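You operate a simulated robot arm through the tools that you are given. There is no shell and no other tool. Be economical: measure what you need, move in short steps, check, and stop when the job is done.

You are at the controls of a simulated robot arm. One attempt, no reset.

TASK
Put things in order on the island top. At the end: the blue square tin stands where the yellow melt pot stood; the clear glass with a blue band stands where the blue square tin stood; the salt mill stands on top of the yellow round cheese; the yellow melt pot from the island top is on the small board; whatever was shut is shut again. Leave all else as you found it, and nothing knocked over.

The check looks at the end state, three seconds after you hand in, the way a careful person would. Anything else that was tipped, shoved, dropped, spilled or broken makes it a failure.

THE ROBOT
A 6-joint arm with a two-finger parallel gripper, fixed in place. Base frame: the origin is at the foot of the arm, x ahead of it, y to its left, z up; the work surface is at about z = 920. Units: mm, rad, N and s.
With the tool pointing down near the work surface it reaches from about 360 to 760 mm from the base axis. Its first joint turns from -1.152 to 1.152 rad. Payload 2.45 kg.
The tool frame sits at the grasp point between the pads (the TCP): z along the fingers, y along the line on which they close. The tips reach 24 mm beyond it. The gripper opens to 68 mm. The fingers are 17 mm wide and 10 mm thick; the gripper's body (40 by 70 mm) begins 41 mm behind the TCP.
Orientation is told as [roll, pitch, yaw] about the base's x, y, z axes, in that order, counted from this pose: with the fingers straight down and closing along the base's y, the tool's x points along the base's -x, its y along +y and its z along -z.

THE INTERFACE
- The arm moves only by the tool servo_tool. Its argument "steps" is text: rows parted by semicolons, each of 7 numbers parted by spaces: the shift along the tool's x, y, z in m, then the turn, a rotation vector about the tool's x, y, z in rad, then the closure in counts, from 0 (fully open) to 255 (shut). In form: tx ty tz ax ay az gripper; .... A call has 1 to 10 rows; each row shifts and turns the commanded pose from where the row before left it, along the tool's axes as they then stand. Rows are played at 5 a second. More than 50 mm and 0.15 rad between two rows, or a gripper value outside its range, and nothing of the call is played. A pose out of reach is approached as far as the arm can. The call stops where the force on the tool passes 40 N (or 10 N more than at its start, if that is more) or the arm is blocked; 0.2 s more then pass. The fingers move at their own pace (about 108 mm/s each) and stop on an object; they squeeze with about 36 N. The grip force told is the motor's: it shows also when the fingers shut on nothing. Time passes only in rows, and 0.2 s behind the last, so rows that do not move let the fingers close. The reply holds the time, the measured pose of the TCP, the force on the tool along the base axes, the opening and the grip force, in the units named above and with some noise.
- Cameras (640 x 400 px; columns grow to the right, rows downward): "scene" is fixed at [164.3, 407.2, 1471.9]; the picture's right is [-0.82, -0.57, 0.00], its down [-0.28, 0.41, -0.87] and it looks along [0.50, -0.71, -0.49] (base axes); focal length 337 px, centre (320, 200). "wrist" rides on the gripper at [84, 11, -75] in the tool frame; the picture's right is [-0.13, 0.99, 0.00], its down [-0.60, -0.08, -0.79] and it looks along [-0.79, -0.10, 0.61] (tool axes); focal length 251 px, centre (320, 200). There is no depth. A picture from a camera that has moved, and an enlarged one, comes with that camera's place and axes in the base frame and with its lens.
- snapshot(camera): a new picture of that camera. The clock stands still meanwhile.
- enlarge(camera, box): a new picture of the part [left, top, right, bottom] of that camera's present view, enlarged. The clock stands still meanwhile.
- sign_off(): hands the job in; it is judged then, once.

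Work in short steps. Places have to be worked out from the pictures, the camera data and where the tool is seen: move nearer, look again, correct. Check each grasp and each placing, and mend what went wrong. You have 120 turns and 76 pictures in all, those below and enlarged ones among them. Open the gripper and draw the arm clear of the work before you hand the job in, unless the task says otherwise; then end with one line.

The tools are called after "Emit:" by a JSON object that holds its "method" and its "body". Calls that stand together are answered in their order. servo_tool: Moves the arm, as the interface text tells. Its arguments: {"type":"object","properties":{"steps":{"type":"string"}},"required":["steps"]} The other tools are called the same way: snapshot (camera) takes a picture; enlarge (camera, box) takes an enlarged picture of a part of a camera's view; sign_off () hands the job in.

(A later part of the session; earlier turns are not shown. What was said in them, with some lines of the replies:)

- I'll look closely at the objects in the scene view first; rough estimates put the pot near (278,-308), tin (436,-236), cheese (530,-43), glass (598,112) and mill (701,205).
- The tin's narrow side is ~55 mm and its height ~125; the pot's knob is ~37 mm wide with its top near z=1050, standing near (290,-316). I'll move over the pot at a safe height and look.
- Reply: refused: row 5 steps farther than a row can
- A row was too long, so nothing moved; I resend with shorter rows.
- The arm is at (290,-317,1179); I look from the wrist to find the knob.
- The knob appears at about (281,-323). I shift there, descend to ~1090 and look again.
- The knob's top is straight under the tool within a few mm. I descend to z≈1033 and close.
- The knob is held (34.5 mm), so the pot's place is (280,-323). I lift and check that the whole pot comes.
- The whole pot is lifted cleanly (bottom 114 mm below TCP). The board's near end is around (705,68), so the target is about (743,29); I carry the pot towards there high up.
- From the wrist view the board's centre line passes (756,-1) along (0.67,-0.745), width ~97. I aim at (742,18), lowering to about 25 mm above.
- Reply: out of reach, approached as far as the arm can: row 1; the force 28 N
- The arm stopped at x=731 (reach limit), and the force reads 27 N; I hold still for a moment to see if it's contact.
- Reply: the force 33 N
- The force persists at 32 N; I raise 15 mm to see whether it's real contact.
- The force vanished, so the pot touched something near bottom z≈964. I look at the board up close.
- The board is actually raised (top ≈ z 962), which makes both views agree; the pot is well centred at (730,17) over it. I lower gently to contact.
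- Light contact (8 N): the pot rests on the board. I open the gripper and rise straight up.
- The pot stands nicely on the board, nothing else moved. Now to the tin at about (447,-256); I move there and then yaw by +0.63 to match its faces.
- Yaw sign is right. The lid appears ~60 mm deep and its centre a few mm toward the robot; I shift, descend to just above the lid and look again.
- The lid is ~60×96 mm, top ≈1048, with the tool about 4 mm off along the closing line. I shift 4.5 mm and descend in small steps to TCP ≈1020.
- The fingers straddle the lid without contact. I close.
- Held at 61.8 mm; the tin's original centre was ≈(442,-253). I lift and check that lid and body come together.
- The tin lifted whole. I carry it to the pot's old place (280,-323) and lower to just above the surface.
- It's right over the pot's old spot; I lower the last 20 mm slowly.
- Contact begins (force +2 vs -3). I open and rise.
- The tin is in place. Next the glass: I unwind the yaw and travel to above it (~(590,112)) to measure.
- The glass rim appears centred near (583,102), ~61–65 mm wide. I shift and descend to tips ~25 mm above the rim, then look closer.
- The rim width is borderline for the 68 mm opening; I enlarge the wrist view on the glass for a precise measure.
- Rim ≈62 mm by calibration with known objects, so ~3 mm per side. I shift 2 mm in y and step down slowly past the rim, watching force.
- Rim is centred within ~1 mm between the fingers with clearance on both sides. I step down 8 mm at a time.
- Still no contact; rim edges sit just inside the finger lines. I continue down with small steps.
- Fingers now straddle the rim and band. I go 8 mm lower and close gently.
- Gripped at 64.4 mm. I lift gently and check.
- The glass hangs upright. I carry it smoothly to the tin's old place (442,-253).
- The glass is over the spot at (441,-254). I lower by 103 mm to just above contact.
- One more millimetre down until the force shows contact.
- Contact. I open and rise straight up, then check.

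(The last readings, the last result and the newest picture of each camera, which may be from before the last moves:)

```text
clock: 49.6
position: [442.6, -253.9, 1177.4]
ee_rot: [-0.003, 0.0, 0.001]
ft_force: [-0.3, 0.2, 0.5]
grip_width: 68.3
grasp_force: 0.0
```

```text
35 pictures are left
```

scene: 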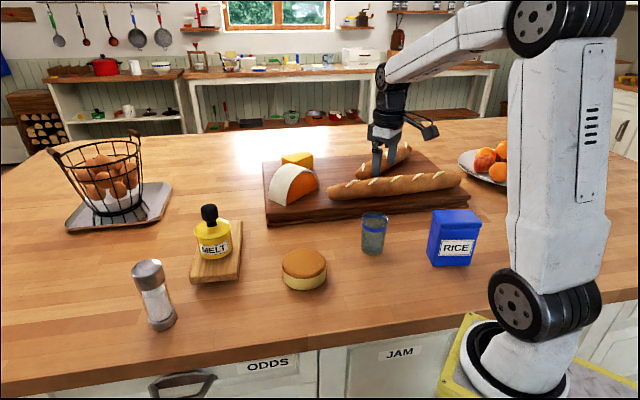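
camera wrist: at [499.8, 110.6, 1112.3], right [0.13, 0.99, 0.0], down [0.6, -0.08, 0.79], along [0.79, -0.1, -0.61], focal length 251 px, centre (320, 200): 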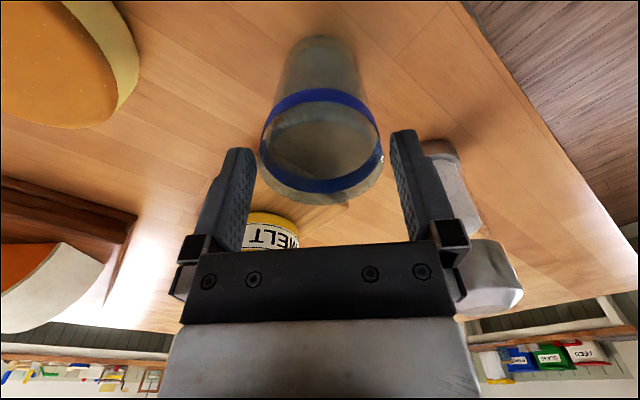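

The glass stands at the tin's place. Now to the mill: I travel to around (660,185) at height to look.

Emit:
{"method": "servo_tool", "body": {"steps": "-0.0181 0.037 0 0 0 0 0; -0.0181 0.037 0 0 0 0 0; -0.0181 0.037 0 0 0 0 0; -0.0181 0.037 0 0 0 0 0; -0.0181 0.037 0 0 0 0 0; -0.0181 0.037 0 0 0 0 0; -0.0181 0.037 0 0 0 0 0; -0.0181 0.037 0 0 0 0 0; -0.0181 0.037 0 0 0 0 0; -0.0181 0.037 0 0 0 0 0"}}

Emit:
{"method": "servo_tool", "body": {"steps": "-0.0181 0.037 0 0 0 0 0; -0.0181 0.037 0 0 0 0 0; 0 0 0 0 0 0 0"}}

Emit:
{"method": "snapshot", "body": {"camera": "wrist"}}

```text
clock: 51.8
position: [620.7, 118.4, 1174.1]
ee_rot: [-0.001, 0.0, -0.001]
ft_force: [-0.2, 0.0, 0.9]
grip_width: 67.8
grasp_force: 0.1
```

```text
clock: 52.6
position: [657.0, 191.0, 1177.2]
ee_rot: [-0.001, 0.001, 0.0]
ft_force: [-0.1, -0.1, 0.8]
grip_width: 68.1
grasp_force: 0.1
```

```text
34 pictures are left
camera wrist: at [573.0, 202.2, 1251.6], right [0.13, 0.99, 0.0], down [0.6, -0.08, 0.79], along [0.79, -0.1, -0.61], focal length 251 px, centre (320, 200)
```

wrist: 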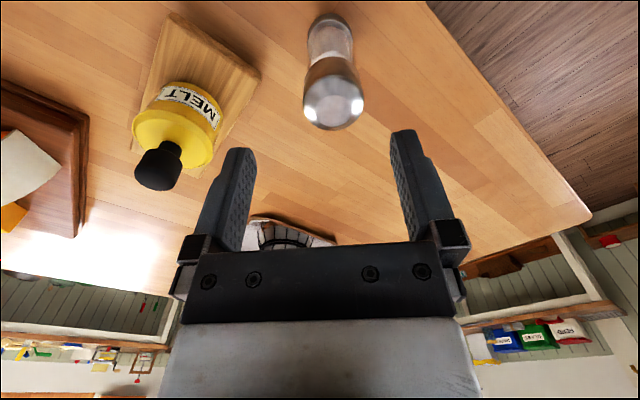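

The mill stands near (682,198), cap ~50 mm wide, top ≈1072. I move over it and lower to tips just above.

Emit:
{"method": "servo_tool", "body": {"steps": "-0.025 0.007 0 0 0 0 0; 0 0 0.03 0 0 0 0; 0 0 0.03 0 0 0 0; 0 0 0 0 0 0 0"}}

Emit:
{"method": "snapshot", "body": {"camera": "wrist"}}

Emit:
{"method": "enlarge", "body": {"camera": "scene", "box": [110, 230, 230, 340]}}

```text
clock: 53.6
position: [682.8, 196.8, 1116.7]
ee_rot: [-0.002, 0.0, -0.001]
ft_force: [0.1, -0.4, -0.4]
grip_width: 68.1
grasp_force: 0.1
```

```text
33 pictures are left
camera wrist: at [599.0, 207.0, 1191.2], right [0.13, 0.99, 0.0], down [0.6, -0.08, 0.79], along [0.79, -0.1, -0.61], focal length 251 px, centre (320, 200)
```

wrist: 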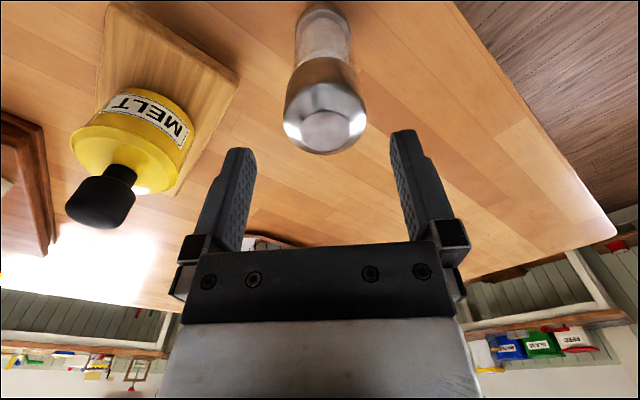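

```text
3.64 times, centred on (170, 285) of scene
camera zoom: at [164.3, 407.2, 1471.9], right [-0.82, -0.57, 0.0], down [-0.28, 0.41, -0.87], along [0.5, -0.71, -0.49], focal length 1225 px, centre (866, -109)
```

zoom: 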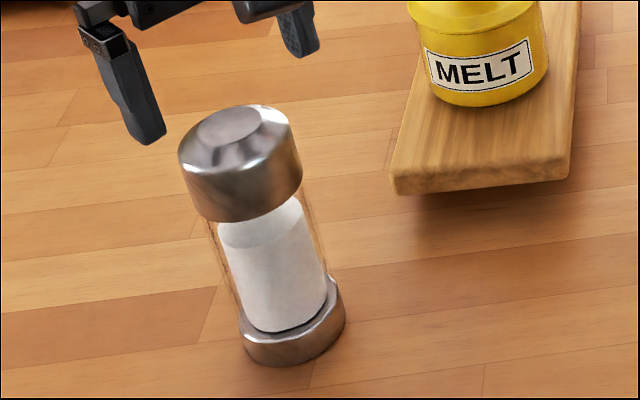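

The mill's cap is centred within ~2.5 mm; I shift and descend to TCP ≈1056, then close.

Emit:
{"method": "servo_tool", "body": {"steps": "-0.001 0.0025 0.015 0 0 0 0; 0 0 0.015 0 0 0 0; 0 0 0.012 0 0 0 0; 0 0 0.01 0 0 0 0; 0 0 0.008 0 0 0 0; 0 0 0 0 0 0 0"}}

Emit:
{"method": "snapshot", "body": {"camera": "wrist"}}

Emit:
{"method": "enlarge", "body": {"camera": "scene", "box": [110, 230, 230, 340]}}

```text
clock: 55.0
position: [685.4, 199.5, 1055.4]
ee_rot: [-0.002, -0.001, -0.001]
ft_force: [0.3, -0.1, -0.1]
grip_width: 68.1
grasp_force: 0.2
```

```text
31 pictures are left
camera wrist: at [601.3, 210.4, 1131.5], right [0.13, 0.99, 0.0], down [0.6, -0.08, 0.79], along [0.79, -0.1, -0.61], focal length 251 px, centre (320, 200)
```

wrist: 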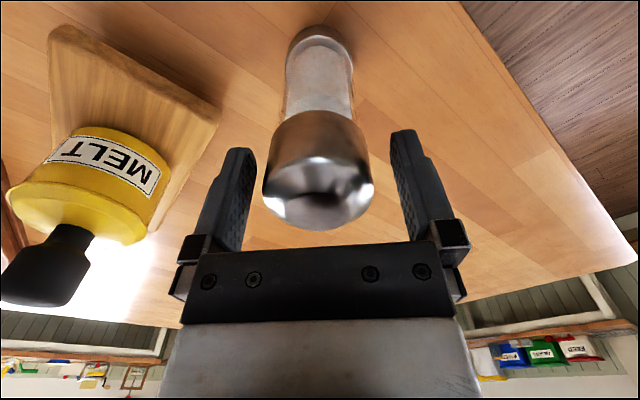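

```text
3.64 times, centred on (170, 285) of scene
camera zoom: at [164.3, 407.2, 1471.9], right [-0.82, -0.57, 0.0], down [-0.28, 0.41, -0.87], along [0.5, -0.71, -0.49], focal length 1225 px, centre (866, -109)
```

zoom: 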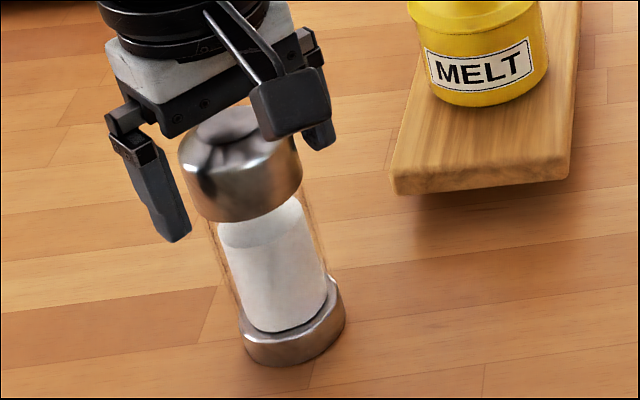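

The cap is centred between the fingers. I close.

Emit:
{"method": "servo_tool", "body": {"steps": "0 0 0.004 0 0 0 0; 0 0 0 0 0 0 255; 0 0 0 0 0 0 255; 0 0 0 0 0 0 255; 0 0 0 0 0 0 255"}}

```text
clock: 56.2
position: [685.5, 199.3, 1051.7]
ee_rot: [-0.002, 0.0, 0.0]
ft_force: [-0.2, -2.0, 2.2]
grip_width: 50.9
grasp_force: 35.8
```

Held at 50.9 mm with TCP z≈1051.7 at table level. I lift and check that the mill comes up whole.

Emit:
{"method": "servo_tool", "body": {"steps": "0 0 -0.01 0 0 0 255; 0 0 -0.03 0 0 0 255; 0 0 -0.03 0 0 0 255; 0 0 -0.03 0 0 0 255; 0 0 -0.02 0 0 0 255; 0 0 0 0 0 0 255"}}

Emit:
{"method": "enlarge", "body": {"camera": "scene", "box": [100, 180, 340, 330]}}

Emit:
{"method": "snapshot", "body": {"camera": "wrist"}}

```text
clock: 57.6
position: [685.8, 201.2, 1170.8]
ee_rot: [-0.002, 0.0, 0.0]
ft_force: [-0.5, 0.5, -2.9]
grip_width: 50.7
grasp_force: 35.8
```

```text
2.67 times, centred on (220, 255) of scene
camera zoom: at [164.4, 407.2, 1471.9], right [-0.82, -0.57, 0.0], down [-0.28, 0.41, -0.87], along [0.5, -0.71, -0.49], focal length 898 px, centre (587, 53)
```

zoom: 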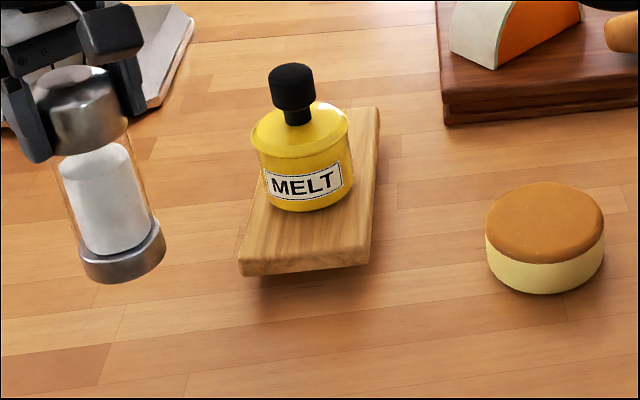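

```text
28 pictures are left
camera wrist: at [601.9, 211.6, 1246.2], right [0.13, 0.99, 0.0], down [0.6, -0.08, 0.79], along [0.79, -0.1, -0.61], focal length 251 px, centre (320, 200)
```

wrist: 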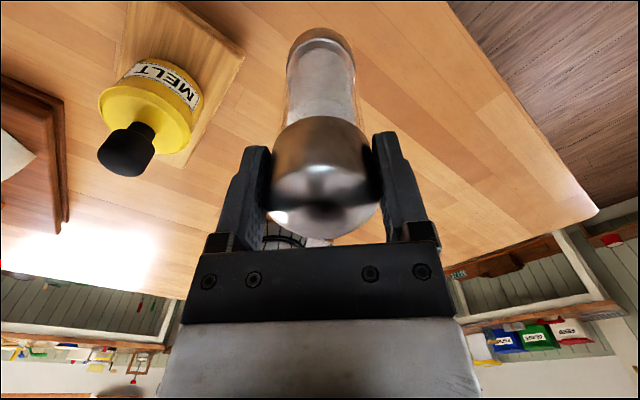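

The mill is lifted whole. I move toward the cheese (~(535,-63)), stopping 80 mm to its left so the wrist camera sees it.

Emit:
{"method": "servo_tool", "body": {"steps": "0.0252 -0.0302 0 0 0 0 255; 0.0252 -0.0302 0 0 0 0 255; 0.0252 -0.0302 0 0 0 0 255; 0.0252 -0.0302 0 0 0 0 255; 0.0252 -0.0302 0 0 0 0 255; 0.0252 -0.0302 0 0 0 0 255; 0 0 0 0 0 0 255"}}

Emit:
{"method": "snapshot", "body": {"camera": "wrist"}}

```text
clock: 59.2
position: [535.1, 16.9, 1172.6]
ee_rot: [-0.001, -0.002, 0.001]
ft_force: [0.8, -0.3, -2.9]
grip_width: 50.6
grasp_force: 36.4
```

```text
27 pictures are left
camera wrist: at [451.4, 27.9, 1247.7], right [0.13, 0.99, 0.0], down [0.6, -0.08, 0.79], along [0.79, -0.1, -0.61], focal length 251 px, centre (320, 200)
```

wrist: 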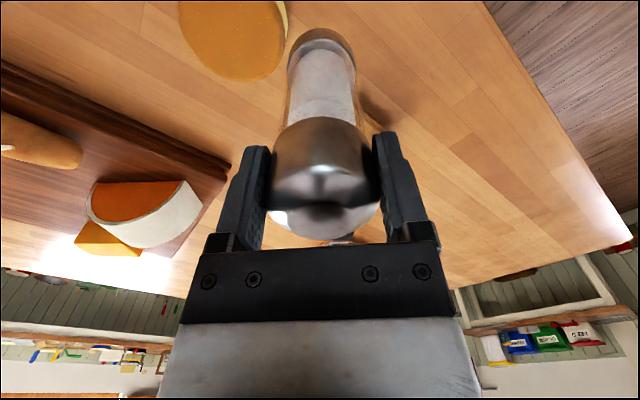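

The cheese is partly cut off; I draw back 55 mm in x to see it whole.

Emit:
{"method": "servo_tool", "body": {"steps": "0.03 0 0 0 0 0 255; 0.025 0 0 0 0 0 255; 0 0 0 0 0 0 255"}}

Emit:
{"method": "snapshot", "body": {"camera": "wrist"}}

```text
clock: 60.0
position: [479.0, 17.2, 1172.6]
ee_rot: [-0.003, -0.001, 0.001]
ft_force: [0.3, -0.2, -2.6]
grip_width: 50.4
grasp_force: 36.2
```

```text
26 pictures are left
camera wrist: at [395.4, 28.4, 1247.8], right [0.13, 0.99, 0.0], down [0.6, -0.08, 0.79], along [0.79, -0.1, -0.61], focal length 251 px, centre (320, 200)
```

wrist: 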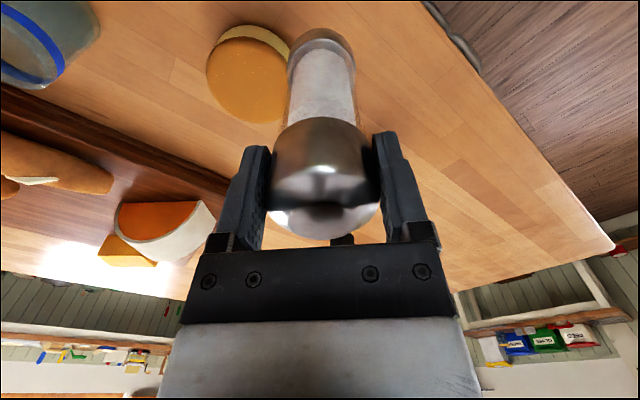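

The cheese top centre works out to (540,-73), diameter ~100. I move over it, lower to ~15–20 mm above, and check.

Emit:
{"method": "servo_tool", "body": {"steps": "-0.0203 -0.03 0 0 0 0 255; -0.0203 -0.03 0 0 0 0 255; -0.0203 -0.03 0 0 0 0 255; 0 0 0.02 0 0 0 255; 0 0 0.025 0 0 0 255; 0 0 0.01 0 0 0 255; 0 0 0 0 0 0 255"}}

Emit:
{"method": "enlarge", "body": {"camera": "scene", "box": [240, 180, 380, 310]}}

Emit:
{"method": "snapshot", "body": {"camera": "wrist"}}

```text
clock: 61.6
position: [539.3, -69.9, 1117.5]
ee_rot: [-0.002, 0.001, -0.002]
ft_force: [0.3, -0.2, -2.7]
grip_width: 50.4
grasp_force: 36.0
```

```text
3.08 times, centred on (310, 245) of scene
camera zoom: at [164.3, 407.2, 1471.9], right [-0.82, -0.57, 0.0], down [-0.28, 0.41, -0.87], along [0.5, -0.71, -0.49], focal length 1036 px, centre (351, 62)
```

zoom: 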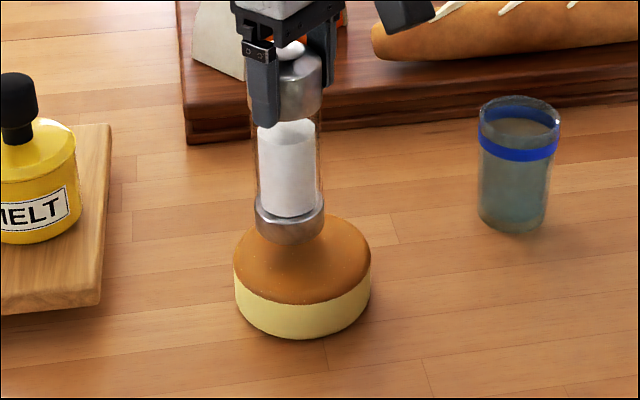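

```text
24 pictures are left
camera wrist: at [455.5, -59.6, 1192.2], right [0.13, 0.99, 0.0], down [0.6, -0.08, 0.79], along [0.79, -0.1, -0.61], focal length 251 px, centre (320, 200)
```

wrist: 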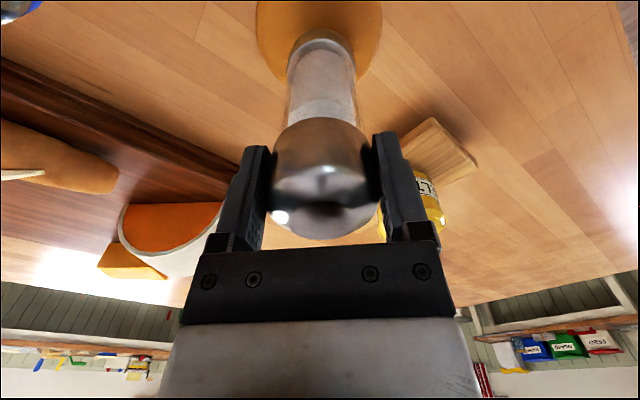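

In both views the mill sits ~9 mm farther in +x than the cheese centre. I shift back 9 mm in x, lower toward contact, and check.

Emit:
{"method": "servo_tool", "body": {"steps": "0.009 0 0 0 0 0 255; 0 0 0.008 0 0 0 255; 0 0 0.006 0 0 0 255; 0 0 0 0 0 0 255"}}

Emit:
{"method": "enlarge", "body": {"camera": "scene", "box": [240, 180, 380, 310]}}

```text
clock: 62.6
position: [529.9, -70.9, 1102.6]
ee_rot: [-0.002, 0.0, 0.001]
ft_force: [-0.5, -0.4, -2.4]
grip_width: 50.6
grasp_force: 35.8
```

```text
3.08 times, centred on (310, 245) of scene
camera zoom: at [164.3, 407.2, 1471.9], right [-0.82, -0.57, 0.0], down [-0.28, 0.41, -0.87], along [0.5, -0.71, -0.49], focal length 1036 px, centre (351, 62)
```

zoom: 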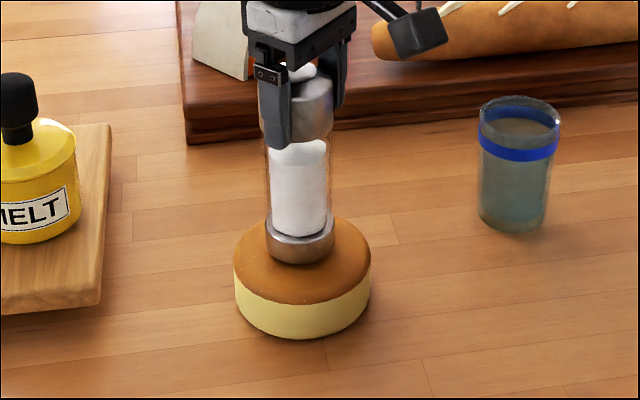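

The mill is now over the cheese's middle. I lower in small steps until contact.

Emit:
{"method": "servo_tool", "body": {"steps": "0 0 0.004 0 0 0 255; 0 0 0.003 0 0 0 255; 0 0 0 0 0 0 255"}}

```text
clock: 63.4
position: [531.1, -71.3, 1097.4]
ee_rot: [-0.001, -0.003, 0.0]
ft_force: [-6.2, 1.0, 19.3]
grip_width: 50.3
grasp_force: 36.2
```

Contact at TCP 1097 (cheese top ≈965). I relax 1.5 mm, then look before opening.

Emit:
{"method": "servo_tool", "body": {"steps": "0 0 -0.0015 0 0 0 255; 0 0 0 0 0 0 255"}}

Emit:
{"method": "enlarge", "body": {"camera": "scene", "box": [240, 180, 380, 310]}}

```text
clock: 64.0
position: [531.3, -71.6, 1098.5]
ee_rot: [0.0, -0.001, 0.0]
ft_force: [-0.6, 0.9, 5.2]
grip_width: 50.4
grasp_force: 36.1
```

```text
3.08 times, centred on (310, 245) of scene
camera zoom: at [164.2, 407.3, 1471.9], right [-0.82, -0.57, 0.0], down [-0.28, 0.41, -0.87], along [0.5, -0.71, -0.49], focal length 1036 px, centre (351, 62)
```

zoom: 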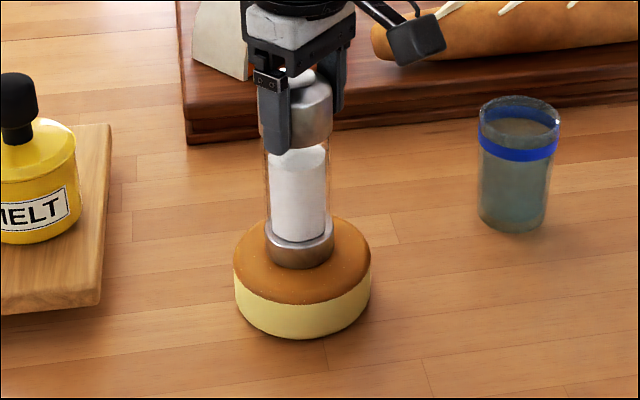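

Resting upright near the centre of the cheese. I open and rise.

Emit:
{"method": "servo_tool", "body": {"steps": "0 0 0 0 0 0 0; 0 0 0 0 0 0 0; 0 0 0 0 0 0 0; 0 0 -0.01 0 0 0 0; 0 0 -0.025 0 0 0 0; 0 0 -0.04 0 0 0 0; 0 0 -0.04 0 0 0 0; 0 0 -0.03 0 0 0 0; 0 0 0 0 0 0 0"}}

Emit:
{"method": "enlarge", "body": {"camera": "scene", "box": [240, 150, 500, 310]}}

```text
clock: 66.0
position: [528.0, -71.2, 1243.0]
ee_rot: [-0.001, 0.001, 0.001]
ft_force: [-0.3, 0.6, 0.6]
grip_width: 68.1
grasp_force: 0.2
```

```text
2.46 times, centred on (370, 230) of scene
camera zoom: at [164.3, 407.2, 1471.9], right [-0.82, -0.57, 0.0], down [-0.28, 0.41, -0.87], along [0.5, -0.71, -0.49], focal length 829 px, centre (197, 126)
```

zoom: 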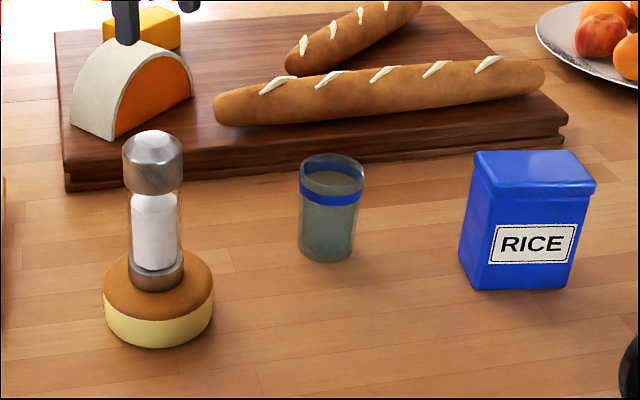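

The mill stands well. Comparing pixels, the glass seems ~15 mm too far in +x from the tin's old centre, so I go over it to measure with the wrist camera.

Emit:
{"method": "servo_tool", "body": {"steps": "0.0145 -0.0304 0 0 0 0 0; 0.0145 -0.0304 0 0 0 0 0; 0.0145 -0.0304 0 0 0 0 0; 0.0145 -0.0304 0 0 0 0 0; 0.0145 -0.0304 0 0 0 0 0; 0.0145 -0.0304 0 0 0 0 0; 0 0 0.04 0 0 0 0; 0 0 0.04 0 0 0 0; 0 0 0.04 0 0 0 0; 0 0 0.02 0 0 0 0"}}

Emit:
{"method": "servo_tool", "body": {"steps": "0 0 0.018 0 0 0 0; 0 0 0 0 0 0 0"}}

Emit:
{"method": "snapshot", "body": {"camera": "wrist"}}

```text
clock: 68.2
position: [443.5, -254.7, 1102.3]
ee_rot: [-0.001, -0.001, 0.0]
ft_force: [0.0, 0.0, 0.5]
grip_width: 68.0
grasp_force: 0.0
```

```text
clock: 68.8
position: [443.8, -254.3, 1083.7]
ee_rot: [-0.001, 0.0, -0.001]
ft_force: [-0.2, 0.3, -0.3]
grip_width: 68.0
grasp_force: 0.1
```

```text
20 pictures are left
camera wrist: at [359.7, -243.0, 1160.7], right [0.13, 0.99, 0.0], down [0.6, -0.08, 0.79], along [0.79, -0.1, -0.61], focal length 251 px, centre (320, 200)
```

wrist: 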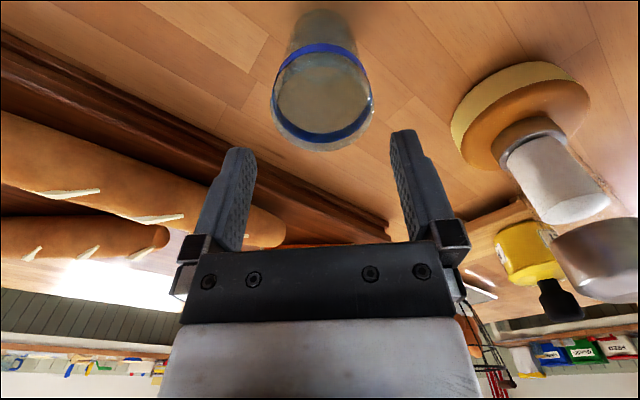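

Rechecking with the rim's near/far edges, the glass was gripped ~9 mm eccentrically, so it stands at about x=452 instead of 442. I'll regrip it and shift it 10 mm back; first align y and descend as before.

Emit:
{"method": "servo_tool", "body": {"steps": "-0.003 0.0012 0 0 0 0 0; 0 0 0.02 0 0 0 0; 0 0 0.015 0 0 0 0; 0 0 0.008 0 0 0 0; 0 0 0 0 0 0 0"}}

Emit:
{"method": "enlarge", "body": {"camera": "wrist", "box": [200, 60, 440, 240]}}

```text
clock: 70.0
position: [447.4, -252.0, 1041.9]
ee_rot: [-0.002, 0.003, 0.001]
ft_force: [-0.6, 0.0, 1.8]
grip_width: 68.2
grasp_force: 0.1
```

```text
2.22 times, centred on (320, 150) of wrist
camera zoom: at [362.7, -241.7, 1117.5], right [0.13, 0.99, 0.0], down [0.6, -0.08, 0.79], along [0.79, -0.1, -0.61], focal length 559 px, centre (320, 311)
```

zoom: 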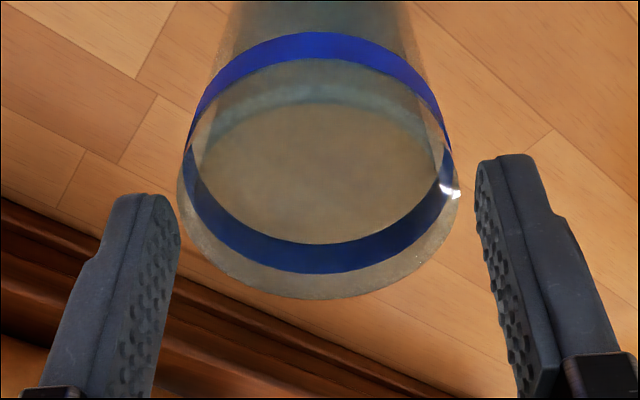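

The glass is ~2 mm left of the finger midline; I correct by -1.8 mm in y and continue down slowly.

Emit:
{"method": "servo_tool", "body": {"steps": "0 -0.0018 -0.002 0 0 0 0; 0 0 0.005 0 0 0 0; 0 0 0.005 0 0 0 0; 0 0 0.005 0 0 0 0; 0 0 0 0 0 0 0"}}

Emit:
{"method": "enlarge", "body": {"camera": "wrist", "box": [200, 60, 440, 240]}}

```text
clock: 71.2
position: [445.4, -254.7, 1029.0]
ee_rot: [0.0, 0.0, 0.001]
ft_force: [1.3, -0.3, 0.1]
grip_width: 68.0
grasp_force: 0.0
```

```text
2.22 times, centred on (320, 150) of wrist
camera zoom: at [362.6, -243.1, 1103.9], right [0.13, 0.99, 0.0], down [0.6, -0.08, 0.79], along [0.79, -0.1, -0.61], focal length 559 px, centre (320, 311)
```

zoom: 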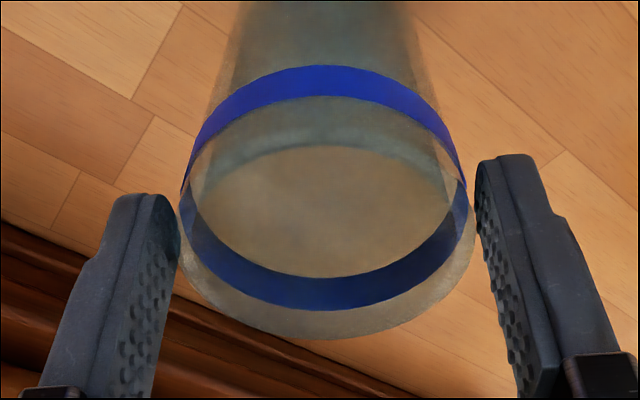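

Centred now, no contact. I lower to ~1015 and close.

Emit:
{"method": "servo_tool", "body": {"steps": "0 0 0.005 0 0 0 0; 0 0 0.005 0 0 0 0; 0 0 0.004 0 0 0 0; 0 0 0 0 0 0 0; 0 0 0 0 0 0 255; 0 0 0 0 0 0 255; 0 0 0 0 0 0 255"}}

```text
clock: 72.8
position: [446.3, -254.6, 1013.9]
ee_rot: [-0.002, -0.001, 0.001]
ft_force: [-0.8, 1.2, -0.2]
grip_width: 64.6
grasp_force: 36.1
```

Gripped at 64.6. I lift 12 mm, shift 10 mm in -x, and lower again to just above contact.

Emit:
{"method": "servo_tool", "body": {"steps": "0 0 -0.006 0 0 0 255; 0 0 -0.006 0 0 0 255; 0.005 0 0 0 0 0 255; 0.005 0 0 0 0 0 255; 0 0 0 0 0 0 255; 0 0 0.006 0 0 0 255; 0 0 0.005 0 0 0 255; 0 0 0.001 0 0 0 255; 0 0 0 0 0 0 255"}}

```text
clock: 74.8
position: [436.3, -254.1, 1013.6]
ee_rot: [-0.001, 0.0, 0.001]
ft_force: [-1.9, -0.2, 2.3]
grip_width: 64.7
grasp_force: 35.4
```

Light contact (from -2.7 to +2.3 N). I open and rise, then look.

Emit:
{"method": "servo_tool", "body": {"steps": "0 0 0 0 0 0 0; 0 0 0 0 0 0 0; 0 0 -0.008 0 0 0 0; 0 0 -0.015 0 0 0 0; 0 0 -0.025 0 0 0 0; 0 0 -0.04 0 0 0 0; 0 0 -0.04 0 0 0 0; 0 0 -0.04 0 0 0 0; 0 0 -0.04 0 0 0 0; 0 0 0 0 0 0 0"}}

Emit:
{"method": "snapshot", "body": {"camera": "scene"}}

Emit:
{"method": "enlarge", "body": {"camera": "scene", "box": [240, 150, 500, 310]}}

```text
clock: 77.0
position: [436.1, -255.4, 1222.8]
ee_rot: [-0.002, 0.0, 0.0]
ft_force: [0.0, -0.3, -0.3]
grip_width: 67.9
grasp_force: 0.1
```

```text
17 pictures are left
```

scene: 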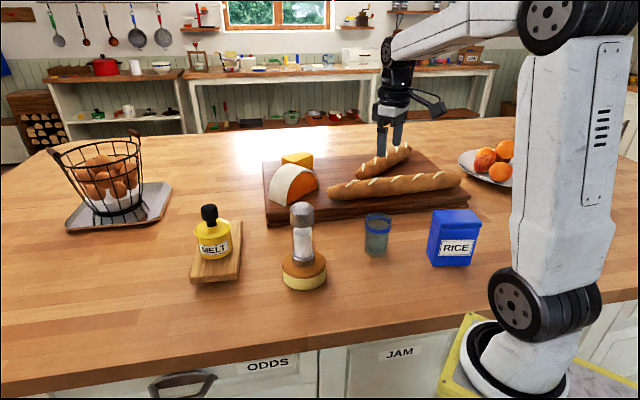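

```text
2.46 times, centred on (370, 230) of scene
camera zoom: at [164.3, 407.2, 1471.9], right [-0.82, -0.57, 0.0], down [-0.28, 0.41, -0.87], along [0.5, -0.71, -0.49], focal length 829 px, centre (197, 126)
```

zoom: 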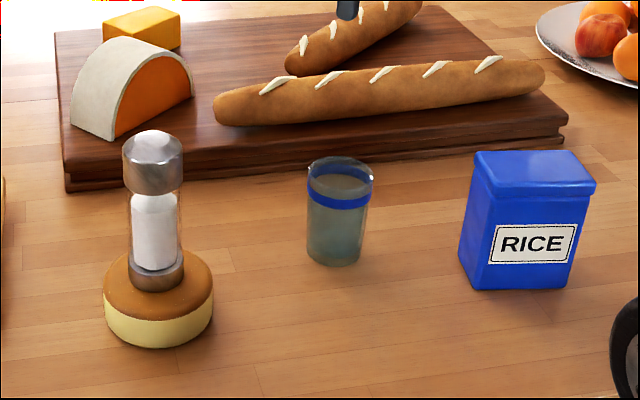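

All four are in place: the pot on the board, the tin at the pot's old place, the glass at the tin's old place and the mill upright on the cheese. I opened nothing, the gripper is open and the arm is clear, so I hand in.

Emit:
{"method": "sign_off", "body": {}}

```text
The job is handed in.
```

The job is handed in: the melt pot is on the small board, the blue tin is where the pot stood, the glass is within about 6 mm of the tin's old spot, and the salt mill stands on the yellow cheese, with nothing knocked over in the last picture.
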